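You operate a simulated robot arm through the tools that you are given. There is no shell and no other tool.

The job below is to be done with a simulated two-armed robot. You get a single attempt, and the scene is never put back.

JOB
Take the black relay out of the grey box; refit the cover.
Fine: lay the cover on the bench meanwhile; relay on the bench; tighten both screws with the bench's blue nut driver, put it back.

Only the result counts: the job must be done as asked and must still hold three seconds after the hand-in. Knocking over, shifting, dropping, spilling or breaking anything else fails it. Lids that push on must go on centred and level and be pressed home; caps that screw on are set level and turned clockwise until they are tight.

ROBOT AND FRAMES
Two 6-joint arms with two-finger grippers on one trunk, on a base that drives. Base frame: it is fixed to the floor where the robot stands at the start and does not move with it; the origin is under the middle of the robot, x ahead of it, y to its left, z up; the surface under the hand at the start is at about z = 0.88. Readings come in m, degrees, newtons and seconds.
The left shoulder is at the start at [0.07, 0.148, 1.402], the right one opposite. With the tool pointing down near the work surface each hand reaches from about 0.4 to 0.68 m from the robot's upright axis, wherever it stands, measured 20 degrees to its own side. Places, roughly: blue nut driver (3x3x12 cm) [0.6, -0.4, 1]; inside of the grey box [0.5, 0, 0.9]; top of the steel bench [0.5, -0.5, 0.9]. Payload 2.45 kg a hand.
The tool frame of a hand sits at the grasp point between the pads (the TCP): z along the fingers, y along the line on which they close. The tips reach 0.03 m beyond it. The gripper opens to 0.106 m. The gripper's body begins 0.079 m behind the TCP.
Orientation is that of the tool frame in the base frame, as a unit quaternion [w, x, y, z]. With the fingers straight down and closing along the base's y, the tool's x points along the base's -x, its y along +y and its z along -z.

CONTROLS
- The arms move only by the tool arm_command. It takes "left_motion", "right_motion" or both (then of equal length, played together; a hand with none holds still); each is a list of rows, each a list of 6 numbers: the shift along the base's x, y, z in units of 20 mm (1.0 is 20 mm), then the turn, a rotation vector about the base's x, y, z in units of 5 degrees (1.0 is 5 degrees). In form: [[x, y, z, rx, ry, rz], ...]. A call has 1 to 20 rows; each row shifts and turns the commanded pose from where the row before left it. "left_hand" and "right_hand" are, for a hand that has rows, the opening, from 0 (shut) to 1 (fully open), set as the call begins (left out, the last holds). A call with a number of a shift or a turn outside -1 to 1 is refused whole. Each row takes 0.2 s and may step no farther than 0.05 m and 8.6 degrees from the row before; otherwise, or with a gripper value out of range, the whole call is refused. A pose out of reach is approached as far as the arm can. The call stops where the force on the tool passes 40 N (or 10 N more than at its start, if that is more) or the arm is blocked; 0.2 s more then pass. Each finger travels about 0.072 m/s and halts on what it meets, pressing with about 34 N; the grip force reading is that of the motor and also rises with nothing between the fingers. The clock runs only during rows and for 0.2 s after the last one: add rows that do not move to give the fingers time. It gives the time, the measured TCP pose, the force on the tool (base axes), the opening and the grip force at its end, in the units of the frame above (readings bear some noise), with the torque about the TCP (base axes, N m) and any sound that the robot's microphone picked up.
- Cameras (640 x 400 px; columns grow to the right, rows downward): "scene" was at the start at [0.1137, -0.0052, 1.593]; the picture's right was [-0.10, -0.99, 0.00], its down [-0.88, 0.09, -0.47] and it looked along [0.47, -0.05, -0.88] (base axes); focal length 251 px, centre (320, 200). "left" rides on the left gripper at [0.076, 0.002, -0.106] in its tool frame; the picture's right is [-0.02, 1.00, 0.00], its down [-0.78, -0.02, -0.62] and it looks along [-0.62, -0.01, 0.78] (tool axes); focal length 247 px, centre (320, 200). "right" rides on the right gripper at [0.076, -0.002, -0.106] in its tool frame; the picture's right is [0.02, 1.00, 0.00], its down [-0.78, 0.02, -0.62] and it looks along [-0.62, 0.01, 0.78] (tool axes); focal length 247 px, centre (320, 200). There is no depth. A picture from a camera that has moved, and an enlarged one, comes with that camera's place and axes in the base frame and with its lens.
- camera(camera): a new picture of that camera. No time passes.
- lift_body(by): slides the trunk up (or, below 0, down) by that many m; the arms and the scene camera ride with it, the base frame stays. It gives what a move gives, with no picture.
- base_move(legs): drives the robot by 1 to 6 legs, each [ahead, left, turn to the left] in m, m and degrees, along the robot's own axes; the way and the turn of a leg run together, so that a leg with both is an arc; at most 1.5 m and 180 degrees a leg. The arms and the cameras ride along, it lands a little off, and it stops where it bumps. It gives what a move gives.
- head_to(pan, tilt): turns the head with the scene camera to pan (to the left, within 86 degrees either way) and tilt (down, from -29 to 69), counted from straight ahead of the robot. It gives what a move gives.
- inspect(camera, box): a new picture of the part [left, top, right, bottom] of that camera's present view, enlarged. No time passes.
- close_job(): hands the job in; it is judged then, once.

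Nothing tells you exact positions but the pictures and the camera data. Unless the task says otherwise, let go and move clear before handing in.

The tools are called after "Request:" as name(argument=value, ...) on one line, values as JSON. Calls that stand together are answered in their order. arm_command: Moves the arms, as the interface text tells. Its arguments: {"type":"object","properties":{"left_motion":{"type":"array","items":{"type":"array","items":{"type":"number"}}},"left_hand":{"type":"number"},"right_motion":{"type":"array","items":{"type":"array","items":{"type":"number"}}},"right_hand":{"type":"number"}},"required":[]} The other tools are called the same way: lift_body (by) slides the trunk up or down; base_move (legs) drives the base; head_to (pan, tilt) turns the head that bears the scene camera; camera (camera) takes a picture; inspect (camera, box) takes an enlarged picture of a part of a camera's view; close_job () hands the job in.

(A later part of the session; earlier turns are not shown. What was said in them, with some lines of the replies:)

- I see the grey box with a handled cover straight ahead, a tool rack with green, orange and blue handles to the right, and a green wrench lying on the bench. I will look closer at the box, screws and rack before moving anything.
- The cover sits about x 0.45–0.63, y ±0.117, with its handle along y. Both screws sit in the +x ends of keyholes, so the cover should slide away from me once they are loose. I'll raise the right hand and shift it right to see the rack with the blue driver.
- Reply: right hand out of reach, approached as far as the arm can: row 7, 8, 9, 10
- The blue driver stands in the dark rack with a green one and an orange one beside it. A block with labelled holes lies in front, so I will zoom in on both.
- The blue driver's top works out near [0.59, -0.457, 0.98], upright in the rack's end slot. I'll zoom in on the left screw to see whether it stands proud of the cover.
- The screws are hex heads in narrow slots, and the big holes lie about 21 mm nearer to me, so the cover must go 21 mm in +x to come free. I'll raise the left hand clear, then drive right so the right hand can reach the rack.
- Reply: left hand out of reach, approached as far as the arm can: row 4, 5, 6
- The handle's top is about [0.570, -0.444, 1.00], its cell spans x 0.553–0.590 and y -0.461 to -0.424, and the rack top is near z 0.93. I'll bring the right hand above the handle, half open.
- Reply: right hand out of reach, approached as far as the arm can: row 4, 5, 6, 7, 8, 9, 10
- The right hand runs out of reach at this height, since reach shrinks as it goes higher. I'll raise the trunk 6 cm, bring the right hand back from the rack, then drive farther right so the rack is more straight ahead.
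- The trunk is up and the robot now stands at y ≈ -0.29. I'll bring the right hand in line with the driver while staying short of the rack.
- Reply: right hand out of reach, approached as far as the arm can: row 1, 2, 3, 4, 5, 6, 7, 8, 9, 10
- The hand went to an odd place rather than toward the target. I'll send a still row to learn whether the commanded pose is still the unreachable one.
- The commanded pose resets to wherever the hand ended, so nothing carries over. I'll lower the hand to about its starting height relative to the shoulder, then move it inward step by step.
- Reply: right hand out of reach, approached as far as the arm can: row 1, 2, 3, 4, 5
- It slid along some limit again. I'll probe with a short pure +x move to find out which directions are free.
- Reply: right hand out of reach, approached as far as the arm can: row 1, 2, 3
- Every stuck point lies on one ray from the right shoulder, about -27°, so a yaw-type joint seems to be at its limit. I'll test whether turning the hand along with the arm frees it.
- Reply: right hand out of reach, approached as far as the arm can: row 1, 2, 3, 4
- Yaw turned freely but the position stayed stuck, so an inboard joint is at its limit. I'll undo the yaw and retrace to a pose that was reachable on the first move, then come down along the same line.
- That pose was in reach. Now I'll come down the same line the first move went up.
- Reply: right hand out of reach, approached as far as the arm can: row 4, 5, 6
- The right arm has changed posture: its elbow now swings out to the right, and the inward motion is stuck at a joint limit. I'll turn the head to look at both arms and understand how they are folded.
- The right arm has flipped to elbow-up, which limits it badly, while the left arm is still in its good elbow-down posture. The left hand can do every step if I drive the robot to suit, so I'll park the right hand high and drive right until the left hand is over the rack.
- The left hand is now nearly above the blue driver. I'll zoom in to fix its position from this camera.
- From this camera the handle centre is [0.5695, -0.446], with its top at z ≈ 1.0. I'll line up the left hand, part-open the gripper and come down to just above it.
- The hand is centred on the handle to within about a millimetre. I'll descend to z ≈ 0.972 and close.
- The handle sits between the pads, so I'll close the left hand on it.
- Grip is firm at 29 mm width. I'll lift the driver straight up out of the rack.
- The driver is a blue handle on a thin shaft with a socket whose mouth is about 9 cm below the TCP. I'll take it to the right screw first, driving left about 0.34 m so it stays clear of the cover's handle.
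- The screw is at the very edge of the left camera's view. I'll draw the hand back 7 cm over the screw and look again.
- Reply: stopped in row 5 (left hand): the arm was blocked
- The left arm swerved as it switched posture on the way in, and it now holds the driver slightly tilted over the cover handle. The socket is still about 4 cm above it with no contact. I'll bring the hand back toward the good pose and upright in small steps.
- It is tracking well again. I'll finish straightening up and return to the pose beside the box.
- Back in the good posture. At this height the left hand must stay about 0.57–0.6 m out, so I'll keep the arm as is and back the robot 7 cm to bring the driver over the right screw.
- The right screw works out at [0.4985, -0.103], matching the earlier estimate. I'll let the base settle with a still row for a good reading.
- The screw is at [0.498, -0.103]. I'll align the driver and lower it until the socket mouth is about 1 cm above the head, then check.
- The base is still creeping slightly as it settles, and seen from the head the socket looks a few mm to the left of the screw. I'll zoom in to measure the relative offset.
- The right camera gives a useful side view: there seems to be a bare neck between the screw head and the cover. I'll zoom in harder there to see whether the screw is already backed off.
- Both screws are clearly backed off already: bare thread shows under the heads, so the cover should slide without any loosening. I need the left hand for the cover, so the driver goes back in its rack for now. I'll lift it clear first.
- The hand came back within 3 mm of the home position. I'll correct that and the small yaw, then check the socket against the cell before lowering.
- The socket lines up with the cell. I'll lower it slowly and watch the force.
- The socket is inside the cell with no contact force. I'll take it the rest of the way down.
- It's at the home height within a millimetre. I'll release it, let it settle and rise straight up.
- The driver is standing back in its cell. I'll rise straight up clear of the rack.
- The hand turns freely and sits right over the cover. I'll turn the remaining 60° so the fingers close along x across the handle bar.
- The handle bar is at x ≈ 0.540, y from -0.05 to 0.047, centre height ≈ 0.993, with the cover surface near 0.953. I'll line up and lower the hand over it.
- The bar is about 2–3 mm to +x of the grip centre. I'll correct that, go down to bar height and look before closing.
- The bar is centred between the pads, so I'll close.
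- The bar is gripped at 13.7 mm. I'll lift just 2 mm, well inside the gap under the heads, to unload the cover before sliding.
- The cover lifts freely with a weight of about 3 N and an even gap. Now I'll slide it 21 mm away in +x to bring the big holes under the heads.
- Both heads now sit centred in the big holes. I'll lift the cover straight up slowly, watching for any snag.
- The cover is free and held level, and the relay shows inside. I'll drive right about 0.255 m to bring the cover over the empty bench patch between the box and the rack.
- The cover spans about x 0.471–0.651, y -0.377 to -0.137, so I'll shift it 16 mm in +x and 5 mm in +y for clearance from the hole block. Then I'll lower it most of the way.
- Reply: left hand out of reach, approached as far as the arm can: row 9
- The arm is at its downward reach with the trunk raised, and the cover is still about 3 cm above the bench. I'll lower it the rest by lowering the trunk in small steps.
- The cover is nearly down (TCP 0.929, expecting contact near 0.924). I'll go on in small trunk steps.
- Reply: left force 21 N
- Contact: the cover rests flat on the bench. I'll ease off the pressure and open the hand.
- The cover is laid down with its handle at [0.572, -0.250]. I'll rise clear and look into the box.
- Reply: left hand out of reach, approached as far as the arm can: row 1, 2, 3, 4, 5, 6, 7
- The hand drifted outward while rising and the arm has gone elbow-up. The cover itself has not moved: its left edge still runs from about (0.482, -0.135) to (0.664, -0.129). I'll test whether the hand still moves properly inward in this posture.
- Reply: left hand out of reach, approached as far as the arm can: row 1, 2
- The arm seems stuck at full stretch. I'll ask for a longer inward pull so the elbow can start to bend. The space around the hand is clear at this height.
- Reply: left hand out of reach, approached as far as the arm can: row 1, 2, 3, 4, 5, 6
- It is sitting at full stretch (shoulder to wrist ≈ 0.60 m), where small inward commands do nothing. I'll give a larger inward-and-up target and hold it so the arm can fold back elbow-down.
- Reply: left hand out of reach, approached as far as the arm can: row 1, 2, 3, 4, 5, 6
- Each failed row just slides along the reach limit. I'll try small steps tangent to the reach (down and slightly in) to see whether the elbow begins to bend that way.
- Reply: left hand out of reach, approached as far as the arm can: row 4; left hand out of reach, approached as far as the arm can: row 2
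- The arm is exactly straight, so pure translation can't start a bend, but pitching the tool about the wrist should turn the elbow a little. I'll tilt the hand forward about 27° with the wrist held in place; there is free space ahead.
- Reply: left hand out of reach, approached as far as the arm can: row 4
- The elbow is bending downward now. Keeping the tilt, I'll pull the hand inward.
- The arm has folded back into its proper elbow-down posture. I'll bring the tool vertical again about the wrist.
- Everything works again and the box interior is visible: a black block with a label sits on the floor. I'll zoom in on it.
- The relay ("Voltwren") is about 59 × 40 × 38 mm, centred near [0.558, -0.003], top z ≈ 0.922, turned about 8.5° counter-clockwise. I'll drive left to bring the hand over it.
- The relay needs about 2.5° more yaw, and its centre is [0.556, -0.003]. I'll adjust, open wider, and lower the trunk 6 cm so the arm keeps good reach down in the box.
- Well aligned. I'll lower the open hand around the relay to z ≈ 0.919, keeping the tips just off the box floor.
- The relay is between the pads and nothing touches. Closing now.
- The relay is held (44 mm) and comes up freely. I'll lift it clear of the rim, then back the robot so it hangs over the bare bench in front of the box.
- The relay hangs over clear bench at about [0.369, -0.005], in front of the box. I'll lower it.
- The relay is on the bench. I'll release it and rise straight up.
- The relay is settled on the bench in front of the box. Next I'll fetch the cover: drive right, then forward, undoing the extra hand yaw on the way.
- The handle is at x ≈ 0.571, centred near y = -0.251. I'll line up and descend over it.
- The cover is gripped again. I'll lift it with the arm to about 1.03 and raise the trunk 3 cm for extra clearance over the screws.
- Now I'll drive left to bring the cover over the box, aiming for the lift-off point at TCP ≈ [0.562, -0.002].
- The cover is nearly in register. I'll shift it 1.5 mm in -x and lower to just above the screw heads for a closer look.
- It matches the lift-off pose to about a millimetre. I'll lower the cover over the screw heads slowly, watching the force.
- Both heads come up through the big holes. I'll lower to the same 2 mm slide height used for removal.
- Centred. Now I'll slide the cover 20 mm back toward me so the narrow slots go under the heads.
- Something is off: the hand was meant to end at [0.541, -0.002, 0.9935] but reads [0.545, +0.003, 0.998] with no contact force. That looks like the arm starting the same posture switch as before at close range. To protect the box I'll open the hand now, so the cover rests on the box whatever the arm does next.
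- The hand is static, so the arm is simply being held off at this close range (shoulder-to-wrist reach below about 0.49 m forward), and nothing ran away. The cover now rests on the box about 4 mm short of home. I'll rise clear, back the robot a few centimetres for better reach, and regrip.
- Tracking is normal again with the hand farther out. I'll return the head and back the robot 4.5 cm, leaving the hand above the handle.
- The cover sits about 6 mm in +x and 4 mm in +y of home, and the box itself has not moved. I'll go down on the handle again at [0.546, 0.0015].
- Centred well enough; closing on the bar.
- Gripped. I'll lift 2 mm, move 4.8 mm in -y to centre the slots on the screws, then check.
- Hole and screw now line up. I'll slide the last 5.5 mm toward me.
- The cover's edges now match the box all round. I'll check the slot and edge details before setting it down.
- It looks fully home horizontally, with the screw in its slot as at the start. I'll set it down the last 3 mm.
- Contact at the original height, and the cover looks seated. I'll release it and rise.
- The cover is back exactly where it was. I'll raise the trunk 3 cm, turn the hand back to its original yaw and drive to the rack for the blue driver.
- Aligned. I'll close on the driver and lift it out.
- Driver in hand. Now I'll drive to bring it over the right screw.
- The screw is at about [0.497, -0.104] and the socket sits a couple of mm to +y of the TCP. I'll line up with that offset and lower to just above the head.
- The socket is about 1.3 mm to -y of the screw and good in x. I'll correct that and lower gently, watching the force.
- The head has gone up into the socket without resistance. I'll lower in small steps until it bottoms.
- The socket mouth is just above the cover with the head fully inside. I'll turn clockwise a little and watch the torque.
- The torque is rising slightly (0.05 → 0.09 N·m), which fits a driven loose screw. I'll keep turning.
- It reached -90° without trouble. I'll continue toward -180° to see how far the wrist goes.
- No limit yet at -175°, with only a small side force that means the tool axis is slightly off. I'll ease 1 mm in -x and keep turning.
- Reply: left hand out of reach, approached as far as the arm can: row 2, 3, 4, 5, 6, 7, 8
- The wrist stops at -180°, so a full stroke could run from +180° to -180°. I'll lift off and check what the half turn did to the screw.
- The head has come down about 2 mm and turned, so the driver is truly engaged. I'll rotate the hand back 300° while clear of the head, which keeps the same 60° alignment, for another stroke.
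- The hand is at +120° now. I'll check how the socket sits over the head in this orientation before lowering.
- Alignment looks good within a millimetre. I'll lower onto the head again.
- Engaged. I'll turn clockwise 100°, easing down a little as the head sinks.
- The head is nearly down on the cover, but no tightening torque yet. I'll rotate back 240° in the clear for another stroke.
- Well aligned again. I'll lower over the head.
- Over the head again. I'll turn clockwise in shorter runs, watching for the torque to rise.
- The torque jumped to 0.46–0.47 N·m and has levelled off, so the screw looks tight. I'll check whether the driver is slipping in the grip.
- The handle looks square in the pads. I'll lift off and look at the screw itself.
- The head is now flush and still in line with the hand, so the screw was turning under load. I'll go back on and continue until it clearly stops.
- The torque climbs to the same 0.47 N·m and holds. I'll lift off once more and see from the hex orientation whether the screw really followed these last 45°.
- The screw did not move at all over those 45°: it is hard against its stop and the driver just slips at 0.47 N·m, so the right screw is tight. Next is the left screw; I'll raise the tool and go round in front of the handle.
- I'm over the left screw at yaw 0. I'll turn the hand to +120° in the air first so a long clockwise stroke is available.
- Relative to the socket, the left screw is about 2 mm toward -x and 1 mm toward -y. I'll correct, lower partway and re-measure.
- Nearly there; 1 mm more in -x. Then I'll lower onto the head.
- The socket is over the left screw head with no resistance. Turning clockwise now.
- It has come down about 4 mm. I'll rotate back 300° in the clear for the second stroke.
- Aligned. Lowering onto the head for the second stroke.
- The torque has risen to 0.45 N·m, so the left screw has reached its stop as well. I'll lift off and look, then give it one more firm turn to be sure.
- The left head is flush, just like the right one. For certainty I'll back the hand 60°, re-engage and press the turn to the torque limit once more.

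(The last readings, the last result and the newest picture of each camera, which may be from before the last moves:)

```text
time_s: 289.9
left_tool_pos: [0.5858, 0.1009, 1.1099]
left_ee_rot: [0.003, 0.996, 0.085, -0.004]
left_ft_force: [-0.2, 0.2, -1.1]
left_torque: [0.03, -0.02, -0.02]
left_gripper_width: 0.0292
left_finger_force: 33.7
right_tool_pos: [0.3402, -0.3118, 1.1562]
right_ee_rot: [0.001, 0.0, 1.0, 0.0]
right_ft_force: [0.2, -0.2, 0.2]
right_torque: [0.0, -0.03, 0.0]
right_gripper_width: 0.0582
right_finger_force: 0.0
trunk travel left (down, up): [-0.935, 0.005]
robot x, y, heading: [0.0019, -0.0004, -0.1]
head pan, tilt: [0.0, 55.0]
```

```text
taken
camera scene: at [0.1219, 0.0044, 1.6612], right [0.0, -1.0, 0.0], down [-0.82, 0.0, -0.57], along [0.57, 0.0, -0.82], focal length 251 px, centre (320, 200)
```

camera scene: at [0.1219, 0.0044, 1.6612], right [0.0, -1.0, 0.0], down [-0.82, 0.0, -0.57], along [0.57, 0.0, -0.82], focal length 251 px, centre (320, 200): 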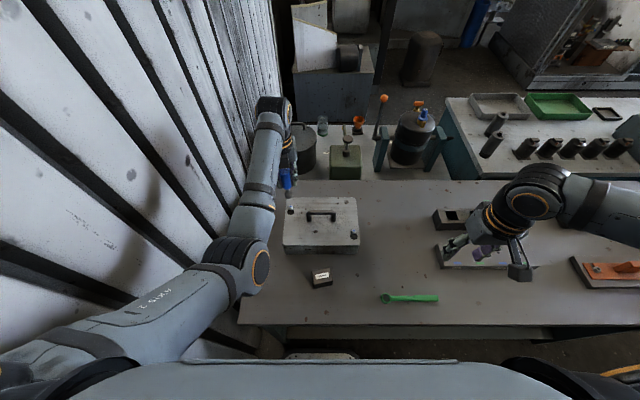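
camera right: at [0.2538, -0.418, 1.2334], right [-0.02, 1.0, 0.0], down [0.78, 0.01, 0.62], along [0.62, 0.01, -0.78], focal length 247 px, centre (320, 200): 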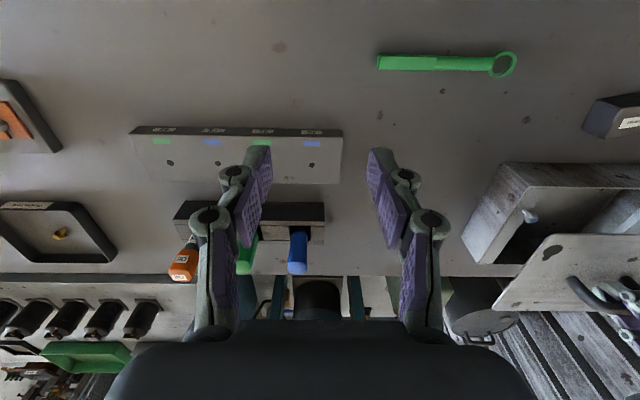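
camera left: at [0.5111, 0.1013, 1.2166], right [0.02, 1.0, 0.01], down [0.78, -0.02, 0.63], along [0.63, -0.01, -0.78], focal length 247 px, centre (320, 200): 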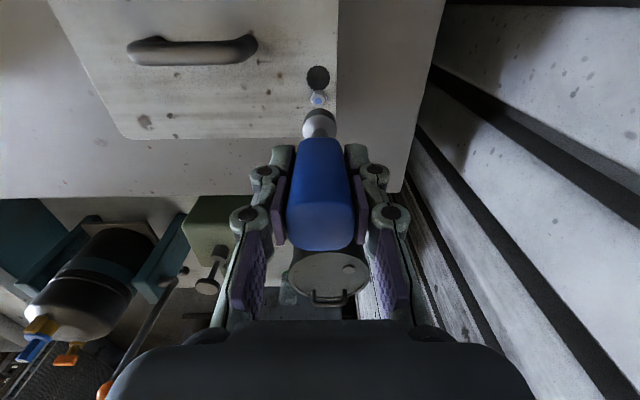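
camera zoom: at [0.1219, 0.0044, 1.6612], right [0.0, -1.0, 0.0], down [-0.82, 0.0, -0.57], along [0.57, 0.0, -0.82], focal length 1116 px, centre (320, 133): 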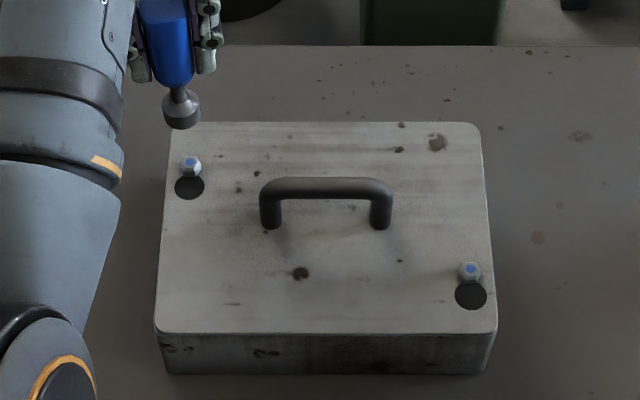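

Both screws are tight (torque limit 0.47–0.48 N·m reached on each) and the cover is flat and centred. Now the driver goes back: I'll turn the hand to its original yaw and drive to the rack.

Request:
arm_command(left_motion=[[0, 0, 0, 0, 0, 1], [0, 0, 0, 0, 0, 1], [0, 0, 0, 0, 0, 1], [0, 0, 0, 0, 0, 1], [0, 0, 0, 0, 0, 1], [0, 0, 0, 0, 0, 1], [0, 0, 0, 0, 0, 1], [0, 0, 0, 0, 0, 1], [0, 0, 0, 0, 0, 1], [0, 0, 0, 0, 0, 1], [0, 0, 0, 0, 0, 1], [0, 0, 0, 0, 0, 1], [0, 0, 0, 0, 0, 1], [0, 0, 0, 0, 0, 1], [0, 0, 0, 0, 0, 1], [0, 0, 0, 0, 0, 1], [0, 0, 0, 0, 0, 1], [0, 0, 0, 0, 0, 1], [0, 0, 0, 0, 0, 1]])

Request:
arm_command(left_motion=[[0, 0, 0, 0, 0, 1], [0, 0, 0, 0, 0, 1], [0, 0, 0, 0, 0, 1], [0, 0, 0, 0, 0, 1], [0, 0, 0, 0, 0, 1], [0, 0, 0, 0, 0, 1], [0, 0, 0, 0, 0, 1], [0, 0, 0, 0, 0, 1], [0, 0, 0, 0, 0, 1], [0, 0, 0, 0, 0, 1], [0, 0, 0, 0, 0, 1], [0, 0, 0, 0, 0, 1], [0, 0, 0, 0, 0, 1], [0, 0, 0, 0, 0, 1], [0, 0, 0, 0, 0, 1]])

Request:
base_move(legs=[[0, -0.27, 0], [-0.012, -0.275, 0]])

Request:
arm_command(left_motion=[[0, 0, 0, 0, 0, 0], [0, 0, 0, 0, 0, 0], [0, 0, 0, 0, 0, 0], [0, 0, 0, 0, 0, 0], [0, 0, 0, 0, 0, 0]])

Request:
camera(camera="left")

```text
time_s: 293.9
left_tool_pos: [0.5865, 0.1005, 1.1102]
left_ee_rot: [0.004, 0.609, 0.793, -0.001]
left_ft_force: [-0.1, -0.3, -1.0]
left_torque: [-0.01, -0.02, 0.0]
left_gripper_width: 0.0293
left_finger_force: 34.1
right_tool_pos: [0.3425, -0.3105, 1.1566]
right_ee_rot: [0.001, 0.001, 1.0, 0.001]
right_ft_force: [0.0, 0.1, -0.1]
right_torque: [0.03, 0.03, 0.0]
right_gripper_width: 0.0585
right_finger_force: 0.0
trunk travel left (down, up): [-0.935, 0.005]
robot x, y, heading: [0.0015, 0.0024, -0.2]
head pan, tilt: [0.0, 55.0]
```

```text
time_s: 297.1
left_tool_pos: [0.5857, 0.0998, 1.1107]
left_ee_rot: [0.004, 0.001, 1.0, 0.003]
left_ft_force: [0.3, -0.9, -1.5]
left_torque: [-0.02, -0.02, -0.01]
left_gripper_width: 0.029
left_finger_force: 33.9
right_tool_pos: [0.3416, -0.3113, 1.1574]
right_ee_rot: [0.0, 0.001, 1.0, 0.001]
right_ft_force: [0.6, 0.6, 0.8]
right_torque: [0.02, 0.01, 0.02]
right_gripper_width: 0.0584
right_finger_force: 0.1
trunk travel left (down, up): [-0.935, 0.005]
robot x, y, heading: [-0.0033, 0.0014, -0.0]
head pan, tilt: [0.0, 55.0]
```

```text
time_s: 300.6
left_tool_pos: [0.5743, -0.4447, 1.1098]
left_ee_rot: [0.004, 0.003, 1.0, 0.002]
left_ft_force: [0.2, -0.3, -1.1]
left_torque: [-0.04, -0.01, 0.0]
left_gripper_width: 0.029
left_finger_force: 33.4
right_tool_pos: [0.3273, -0.8568, 1.1586]
right_ee_rot: [0.002, 0.001, 1.0, 0.0]
right_ft_force: [-0.4, 1.0, -0.5]
right_torque: [0.0, -0.04, -0.03]
right_gripper_width: 0.0584
right_finger_force: 0.1
trunk travel left (down, up): [-0.935, 0.005]
robot x, y, heading: [-0.0141, -0.5431, -0.3]
head pan, tilt: [0.0, 55.0]
```

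```text
time_s: 301.8
left_tool_pos: [0.5734, -0.4474, 1.1088]
left_ee_rot: [0.004, 0.002, 1.0, 0.002]
left_ft_force: [0.2, 0.9, -0.4]
left_torque: [-0.03, 0.0, 0.0]
left_gripper_width: 0.029
left_finger_force: 33.8
right_tool_pos: [0.3277, -0.858, 1.1566]
right_ee_rot: [0.001, 0.002, 1.0, 0.001]
right_ft_force: [0.8, -0.3, 0.2]
right_torque: [0.03, 0.03, -0.02]
right_gripper_width: 0.0582
right_finger_force: 0.0
trunk travel left (down, up): [-0.935, 0.005]
robot x, y, heading: [-0.0126, -0.5455, -0.2]
head pan, tilt: [0.0, 55.0]
```

```text
taken
camera left: at [0.497, -0.4456, 1.2154], right [0.03, 1.0, 0.01], down [0.78, -0.02, 0.63], along [0.63, -0.01, -0.78], focal length 247 px, centre (320, 200)
```

left: 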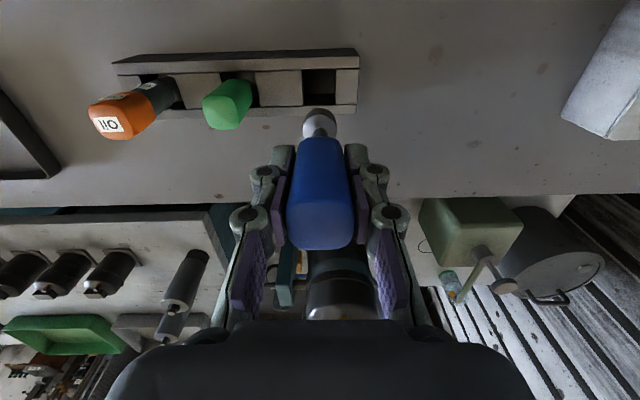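

Request:
arm_command(left_motion=[[-0.13, 0.02, -0.4, 0, 0, 0.04], [0, 0, -0.7, 0, 0, 0], [0, 0, -0.7, 0, 0, 0], [0, 0, 0, 0, 0, 0]])

Request:
inspect(camera="left", box=[260, 70, 380, 150])

Request:
inspect(camera="scene", box=[250, 150, 350, 240])

```text
time_s: 302.8
left_tool_pos: [0.5703, -0.4453, 1.0745]
left_ee_rot: [0.004, 0.002, 1.0, 0.002]
left_ft_force: [-0.3, -0.6, -1.5]
left_torque: [0.0, 0.01, 0.03]
left_gripper_width: 0.0288
left_finger_force: 34.2
right_tool_pos: [0.3274, -0.8589, 1.1565]
right_ee_rot: [0.0, 0.002, 1.0, 0.0]
right_ft_force: [0.9, -0.1, 0.2]
right_torque: [0.01, 0.02, 0.0]
right_gripper_width: 0.0583
right_finger_force: 0.1
trunk travel left (down, up): [-0.935, 0.005]
robot x, y, heading: [-0.0116, -0.546, -0.1]
head pan, tilt: [0.0, 55.0]
```

```text
5.00 times, centred on (320, 110) of left
camera zoom: at [0.4941, -0.4453, 1.1798], right [0.02, 1.0, 0.01], down [0.78, -0.02, 0.63], along [0.63, -0.01, -0.78], focal length 1235 px, centre (320, 650)
```

zoom: 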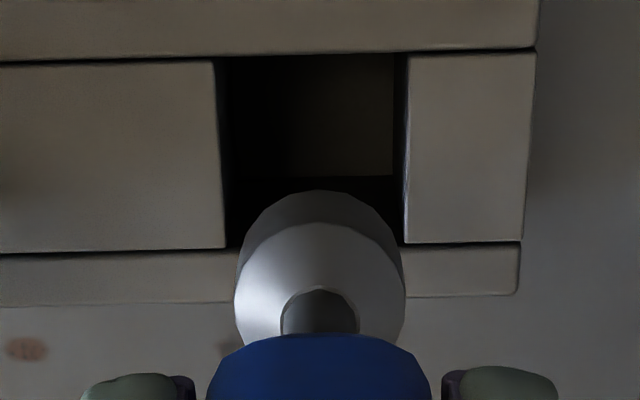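

```text
4.44 times, centred on (300, 195) of scene
camera zoom: at [0.1091, -0.5428, 1.6613], right [0.0, -1.0, 0.0], down [-0.82, 0.0, -0.57], along [0.57, 0.0, -0.82], focal length 1116 px, centre (409, 222)
```

zoom: 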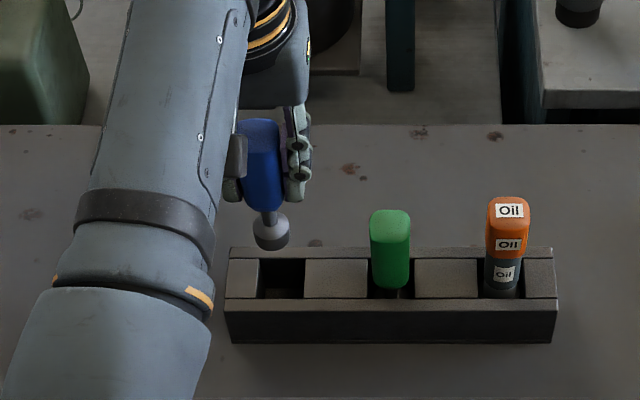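

The socket is about 1.5 mm to +y of the cell centre. I'll correct and lower it in.

Request:
arm_command(left_motion=[[0.01, -0.08, -0.4, 0, 0, 0], [0, 0, -0.6, 0, 0, 0], [0, 0, -0.6, 0, 0, 0], [0, 0, -0.6, 0, 0, 0], [0, 0, -0.6, 0, 0, 0], [0, 0, -0.6, 0, 0, 0], [0, 0, 0, 0, 0, 0]])

Request:
camera(camera="left")

```text
time_s: 304.4
left_tool_pos: [0.5721, -0.4481, 1.006]
left_ee_rot: [0.004, 0.001, 1.0, 0.003]
left_ft_force: [0.7, 0.2, -1.1]
left_torque: [-0.02, 0.0, -0.01]
left_gripper_width: 0.029
left_finger_force: 34.0
right_tool_pos: [0.3277, -0.8592, 1.1563]
right_ee_rot: [0.001, 0.003, 1.0, 0.0]
right_ft_force: [0.0, 0.6, -0.2]
right_torque: [0.01, 0.04, 0.02]
right_gripper_width: 0.0581
right_finger_force: 0.1
trunk travel left (down, up): [-0.935, 0.005]
robot x, y, heading: [-0.0107, -0.5458, -0.1]
head pan, tilt: [0.0, 55.0]
```

```text
taken
camera left: at [0.4951, -0.4476, 1.1116], right [0.02, 1.0, 0.01], down [0.78, -0.02, 0.63], along [0.63, -0.01, -0.78], focal length 247 px, centre (320, 200)
```

left: 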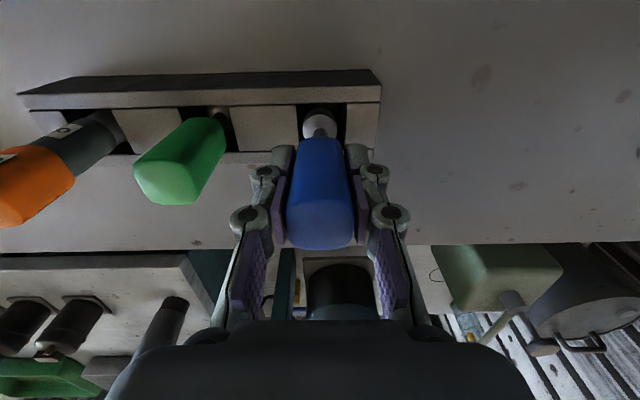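

Request:
arm_command(left_motion=[[-0.03, 0.02, -0.6, 0, 0, 0], [0, 0, -0.6, 0, 0, 0], [0, 0, -0.38, 0, 0, 0], [0, 0, 0, 0, 0, 0]])

Request:
arm_command(left_motion=[[0, 0, -0.06, 0, 0, 0], [0, 0, 0, 0, 0, 0]])

```text
time_s: 305.4
left_tool_pos: [0.5713, -0.4475, 0.974]
left_ee_rot: [0.003, 0.002, 1.0, 0.002]
left_ft_force: [-0.3, 0.1, -0.8]
left_torque: [0.0, 0.0, 0.0]
left_gripper_width: 0.029
left_finger_force: 34.0
right_tool_pos: [0.3278, -0.8579, 1.1575]
right_ee_rot: [0.002, 0.002, 1.0, 0.002]
right_ft_force: [-0.6, 0.3, 0.0]
right_torque: [-0.03, 0.01, 0.01]
right_gripper_width: 0.0581
right_finger_force: 0.1
trunk travel left (down, up): [-0.935, 0.005]
robot x, y, heading: [-0.0121, -0.5445, -0.1]
head pan, tilt: [0.0, 55.0]
```

```text
time_s: 306.0
left_tool_pos: [0.5704, -0.4477, 0.9732]
left_ee_rot: [0.004, 0.001, 1.0, 0.002]
left_ft_force: [-0.7, -0.6, -0.8]
left_torque: [0.03, 0.02, 0.01]
left_gripper_width: 0.0291
left_finger_force: 33.3
right_tool_pos: [0.3273, -0.8574, 1.1559]
right_ee_rot: [0.001, 0.002, 1.0, 0.001]
right_ft_force: [-0.3, 0.5, -0.7]
right_torque: [0.03, 0.01, -0.01]
right_gripper_width: 0.0582
right_finger_force: 0.1
trunk travel left (down, up): [-0.935, 0.005]
robot x, y, heading: [-0.0132, -0.5449, -0.1]
head pan, tilt: [0.0, 55.0]
```

Request:
arm_command(left_motion=[[0, 0, -0.06, 0, 0, 0], [0, 0, 0, 0, 0, 0]])

Request:
arm_command(left_motion=[[0, 0, -0.04, 0, 0, 0], [0, 0, 0, 0, 0, 0]])

```text
time_s: 306.6
left_tool_pos: [0.5697, -0.449, 0.9724]
left_ee_rot: [0.004, 0.001, 1.0, 0.003]
left_ft_force: [0.2, 0.3, 2.8]
left_torque: [-0.03, -0.01, -0.03]
left_gripper_width: 0.0292
left_finger_force: 34.2
right_tool_pos: [0.3272, -0.8587, 1.1572]
right_ee_rot: [0.001, 0.001, 1.0, 0.001]
right_ft_force: [1.0, 0.0, -0.4]
right_torque: [0.01, -0.02, -0.03]
right_gripper_width: 0.0583
right_finger_force: 0.0
trunk travel left (down, up): [-0.935, 0.005]
robot x, y, heading: [-0.0109, -0.5449, 0.1]
head pan, tilt: [0.0, 55.0]
```

```text
time_s: 307.2
left_tool_pos: [0.5701, -0.4484, 0.9726]
left_ee_rot: [0.004, 0.0, 1.0, 0.003]
left_ft_force: [2.2, -0.1, 8.9]
left_torque: [-0.05, -0.05, 0.01]
left_gripper_width: 0.0291
left_finger_force: 33.9
right_tool_pos: [0.3267, -0.8576, 1.1561]
right_ee_rot: [0.002, 0.002, 1.0, 0.001]
right_ft_force: [-0.9, -0.8, -0.4]
right_torque: [-0.02, 0.0, -0.04]
right_gripper_width: 0.0583
right_finger_force: 0.0
trunk travel left (down, up): [-0.935, 0.005]
robot x, y, heading: [-0.0117, -0.5437, -0.3]
head pan, tilt: [0.0, 55.0]
```

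The driver stands on the bottom of its cell. I'll ease off and release it.

Request:
arm_command(left_motion=[[0, 0, 0.04, 0, 0, 0], [0, 0, 0, 0, 0, 0]])

Request:
arm_command(left_motion=[[0, 0, 0, 0, 0, 0], [0, 0, 0, 0, 0, 0], [0, 0, 0, 0, 0, 0]], left_hand=0.55)

Request:
inspect(camera="left", box=[200, 80, 440, 280])

```text
time_s: 307.8
left_tool_pos: [0.5698, -0.4471, 0.9715]
left_ee_rot: [0.004, 0.001, 1.0, 0.003]
left_ft_force: [2.3, -0.8, 6.8]
left_torque: [-0.17, -0.16, 0.03]
left_gripper_width: 0.029
left_finger_force: 34.1
right_tool_pos: [0.3274, -0.8579, 1.1565]
right_ee_rot: [0.002, 0.002, 1.0, 0.001]
right_ft_force: [0.7, -1.1, 0.1]
right_torque: [0.0, 0.0, -0.01]
right_gripper_width: 0.0584
right_finger_force: 0.0
trunk travel left (down, up): [-0.935, 0.005]
robot x, y, heading: [-0.014, -0.5446, -0.0]
head pan, tilt: [0.0, 55.0]
```

```text
time_s: 308.6
left_tool_pos: [0.5707, -0.4478, 0.9717]
left_ee_rot: [0.004, 0.0, 1.0, 0.003]
left_ft_force: [0.4, -0.1, 0.4]
left_torque: [0.0, -0.02, 0.0]
left_gripper_width: 0.058
left_finger_force: 0.1
right_tool_pos: [0.3279, -0.8585, 1.1577]
right_ee_rot: [0.0, 0.002, 1.0, 0.0]
right_ft_force: [-0.2, -0.7, 0.4]
right_torque: [0.01, -0.01, 0.02]
right_gripper_width: 0.0585
right_finger_force: 0.0
trunk travel left (down, up): [-0.935, 0.005]
robot x, y, heading: [-0.0127, -0.5429, 0.0]
head pan, tilt: [0.0, 55.0]
```

```text
2.00 times, centred on (320, 180) of left
camera zoom: at [0.4935, -0.4469, 1.0774], right [0.02, 1.0, 0.01], down [0.78, -0.02, 0.63], along [0.63, -0.01, -0.78], focal length 494 px, centre (320, 240)
```

zoom: 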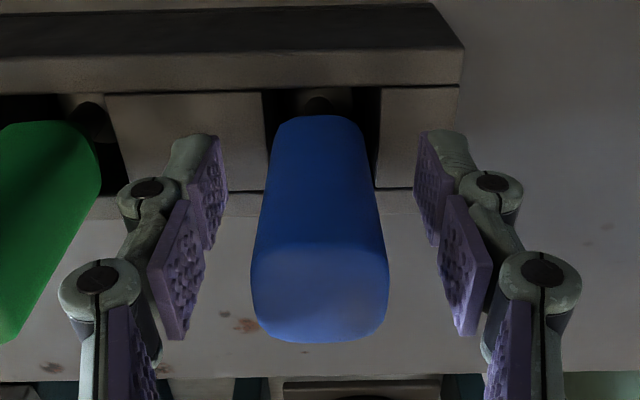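

It stands upright in its cell. I'll rise straight up and check the whole scene.

Request:
arm_command(left_motion=[[0, 0, 0.5, 0, 0, 0], [0, 0, 0.9, 0, 0, 0], [0, 0, 0.9, 0, 0, 0], [0, 0, 0.9, 0, 0, 0], [0, 0, 0.9, 0, 0, 0], [0, 0, 0.9, 0, 0, 0], [0, 0, 0.7, 0, 0, 0], [0, 0, 0, 0, 0, 0]])

Request:
base_move(legs=[[-0.12, 0, 0]])

Request:
arm_command(left_motion=[[0, 0, 0, 0, 0, 0], [0, 0, 0, 0, 0, 0], [0, 0, 0, 0, 0, 0], [0, 0, 0, 0, 0, 0]])

Request:
camera(camera="scene")

Request:
inspect(camera="scene", box=[100, 130, 260, 260])

Request:
inspect(camera="scene", box=[240, 120, 400, 250])

Request:
camera(camera="left")

```text
time_s: 310.4
left_tool_pos: [0.57, -0.4478, 1.0866]
left_ee_rot: [0.003, 0.001, 1.0, 0.003]
left_ft_force: [0.4, -0.3, -0.3]
left_torque: [0.02, -0.02, 0.04]
left_gripper_width: 0.0581
left_finger_force: 0.0
right_tool_pos: [0.3287, -0.858, 1.1567]
right_ee_rot: [0.001, 0.002, 1.0, 0.002]
right_ft_force: [0.1, 1.1, -0.6]
right_torque: [0.0, -0.02, 0.04]
right_gripper_width: 0.0581
right_finger_force: 0.1
trunk travel left (down, up): [-0.935, 0.005]
robot x, y, heading: [-0.0124, -0.5434, 0.0]
head pan, tilt: [0.0, 55.0]
```

```text
time_s: 311.6
left_tool_pos: [0.4538, -0.4483, 1.0852]
left_ee_rot: [0.002, 0.001, 1.0, 0.002]
left_ft_force: [-0.3, -0.2, -0.2]
left_torque: [-0.03, 0.02, 0.04]
left_gripper_width: 0.0583
left_finger_force: 0.0
right_tool_pos: [0.2111, -0.8578, 1.1554]
right_ee_rot: [0.0, 0.001, 1.0, 0.001]
right_ft_force: [0.5, -0.1, -0.1]
right_torque: [0.0, 0.04, 0.0]
right_gripper_width: 0.058
right_finger_force: 0.1
trunk travel left (down, up): [-0.935, 0.005]
robot x, y, heading: [-0.1342, -0.5433, -0.1]
head pan, tilt: [0.0, 55.0]
```

```text
time_s: 312.6
left_tool_pos: [0.4502, -0.4482, 1.0871]
left_ee_rot: [0.004, 0.001, 1.0, 0.003]
left_ft_force: [0.4, 0.3, -0.5]
left_torque: [0.01, 0.0, -0.02]
left_gripper_width: 0.0582
left_finger_force: 0.0
right_tool_pos: [0.2081, -0.8584, 1.1572]
right_ee_rot: [0.002, 0.002, 1.0, 0.001]
right_ft_force: [0.4, -0.6, -0.2]
right_torque: [-0.03, -0.01, 0.01]
right_gripper_width: 0.0583
right_finger_force: 0.0
trunk travel left (down, up): [-0.935, 0.005]
robot x, y, heading: [-0.1336, -0.5426, 0.1]
head pan, tilt: [0.0, 55.0]
```

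```text
taken
camera scene: at [-0.0103, -0.5422, 1.6613], right [0.0, -1.0, 0.0], down [-0.82, 0.0, -0.57], along [0.57, 0.0, -0.82], focal length 251 px, centre (320, 200)
```

scene: 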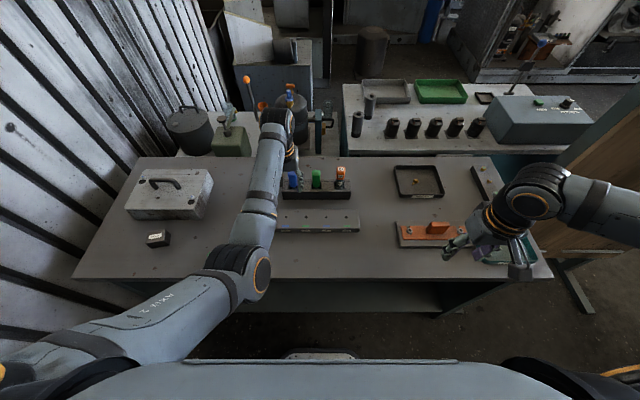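

```text
3.08 times, centred on (180, 195) of scene
camera zoom: at [-0.0103, -0.5422, 1.6613], right [0.0, -1.0, 0.0], down [-0.82, 0.0, -0.57], along [0.57, 0.0, -0.82], focal length 773 px, centre (751, 215)
```

zoom: 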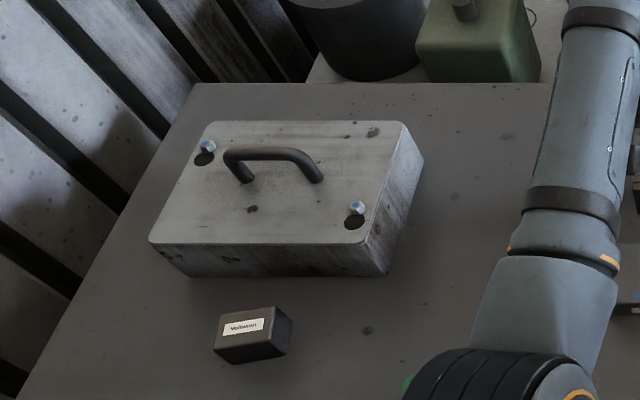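

```text
3.08 times, centred on (320, 185) of scene
camera zoom: at [-0.0103, -0.5422, 1.6613], right [0.0, -1.0, 0.0], down [-0.82, 0.0, -0.57], along [0.57, 0.0, -0.82], focal length 773 px, centre (320, 246)
```

zoom: 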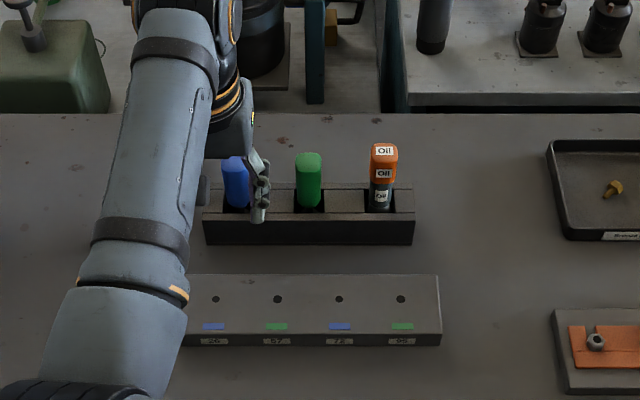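

```text
taken
camera left: at [0.374, -0.4474, 1.1928], right [0.02, 1.0, 0.01], down [0.78, -0.02, 0.63], along [0.63, -0.01, -0.78], focal length 247 px, centre (320, 200)
```

left: 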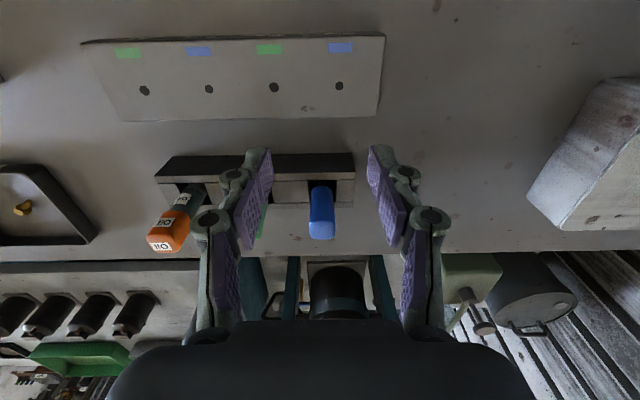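

Everything looks in place: cover on, relay on the bench, driver in its slot. One last close look at the cover seam and screws.

Request:
inspect(camera="scene", box=[125, 155, 220, 235])

Request:
inspect(camera="scene", box=[200, 270, 280, 330])

```text
5.00 times, centred on (172, 195) of scene
camera zoom: at [-0.0103, -0.5422, 1.6613], right [0.0, -1.0, 0.0], down [-0.82, 0.0, -0.57], along [0.57, 0.0, -0.82], focal length 1256 px, centre (1058, 225)
```

zoom: 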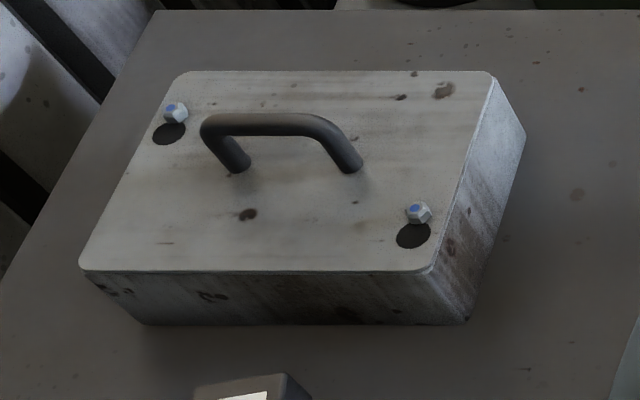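

```text
6.67 times, centred on (240, 300) of scene
camera zoom: at [-0.0103, -0.5422, 1.6613], right [0.0, -1.0, 0.0], down [-0.82, 0.0, -0.57], along [0.57, 0.0, -0.82], focal length 1674 px, centre (853, -467)
```

zoom: 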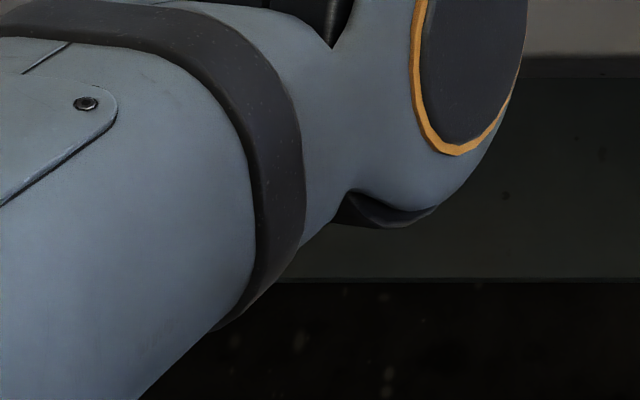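

The cover lies flat and centred on the box with both screw heads down on it. The relay is on the bench, the blue driver stands in its slot, and both hands are clear, so I'm handing in.

Request:
close_job()

```text
The job is handed in.
```

The black relay is out of the grey box and on the bench in front of it. The cover is back on, and I've handed the job in.

- **Cover:** I laid it on the bench while the box was open. It went back on centred and level, with both screws in their slots. On the refit, the left arm ran short of room partway through sliding it home. I let the cover rest on the box, backed the robot a few centimetres and regripped it to finish. The box did not move.
- **Screws:** both were already backed off, so nothing needed loosening. I tightened each with the blue nut driver until the head sat flush on the cover. The torque then levelled off at 0.47–0.48 N·m. At that point the right screw no longer turned and the driver only slipped. The left showed the same torque and a flush head.
- **Nut driver:** it is standing upright in its own rack slot again.

In the final pictures nothing else had been knocked or shifted. The green wrench was mostly hidden behind the arm in that last view; it was where I first saw it when last in clear view.
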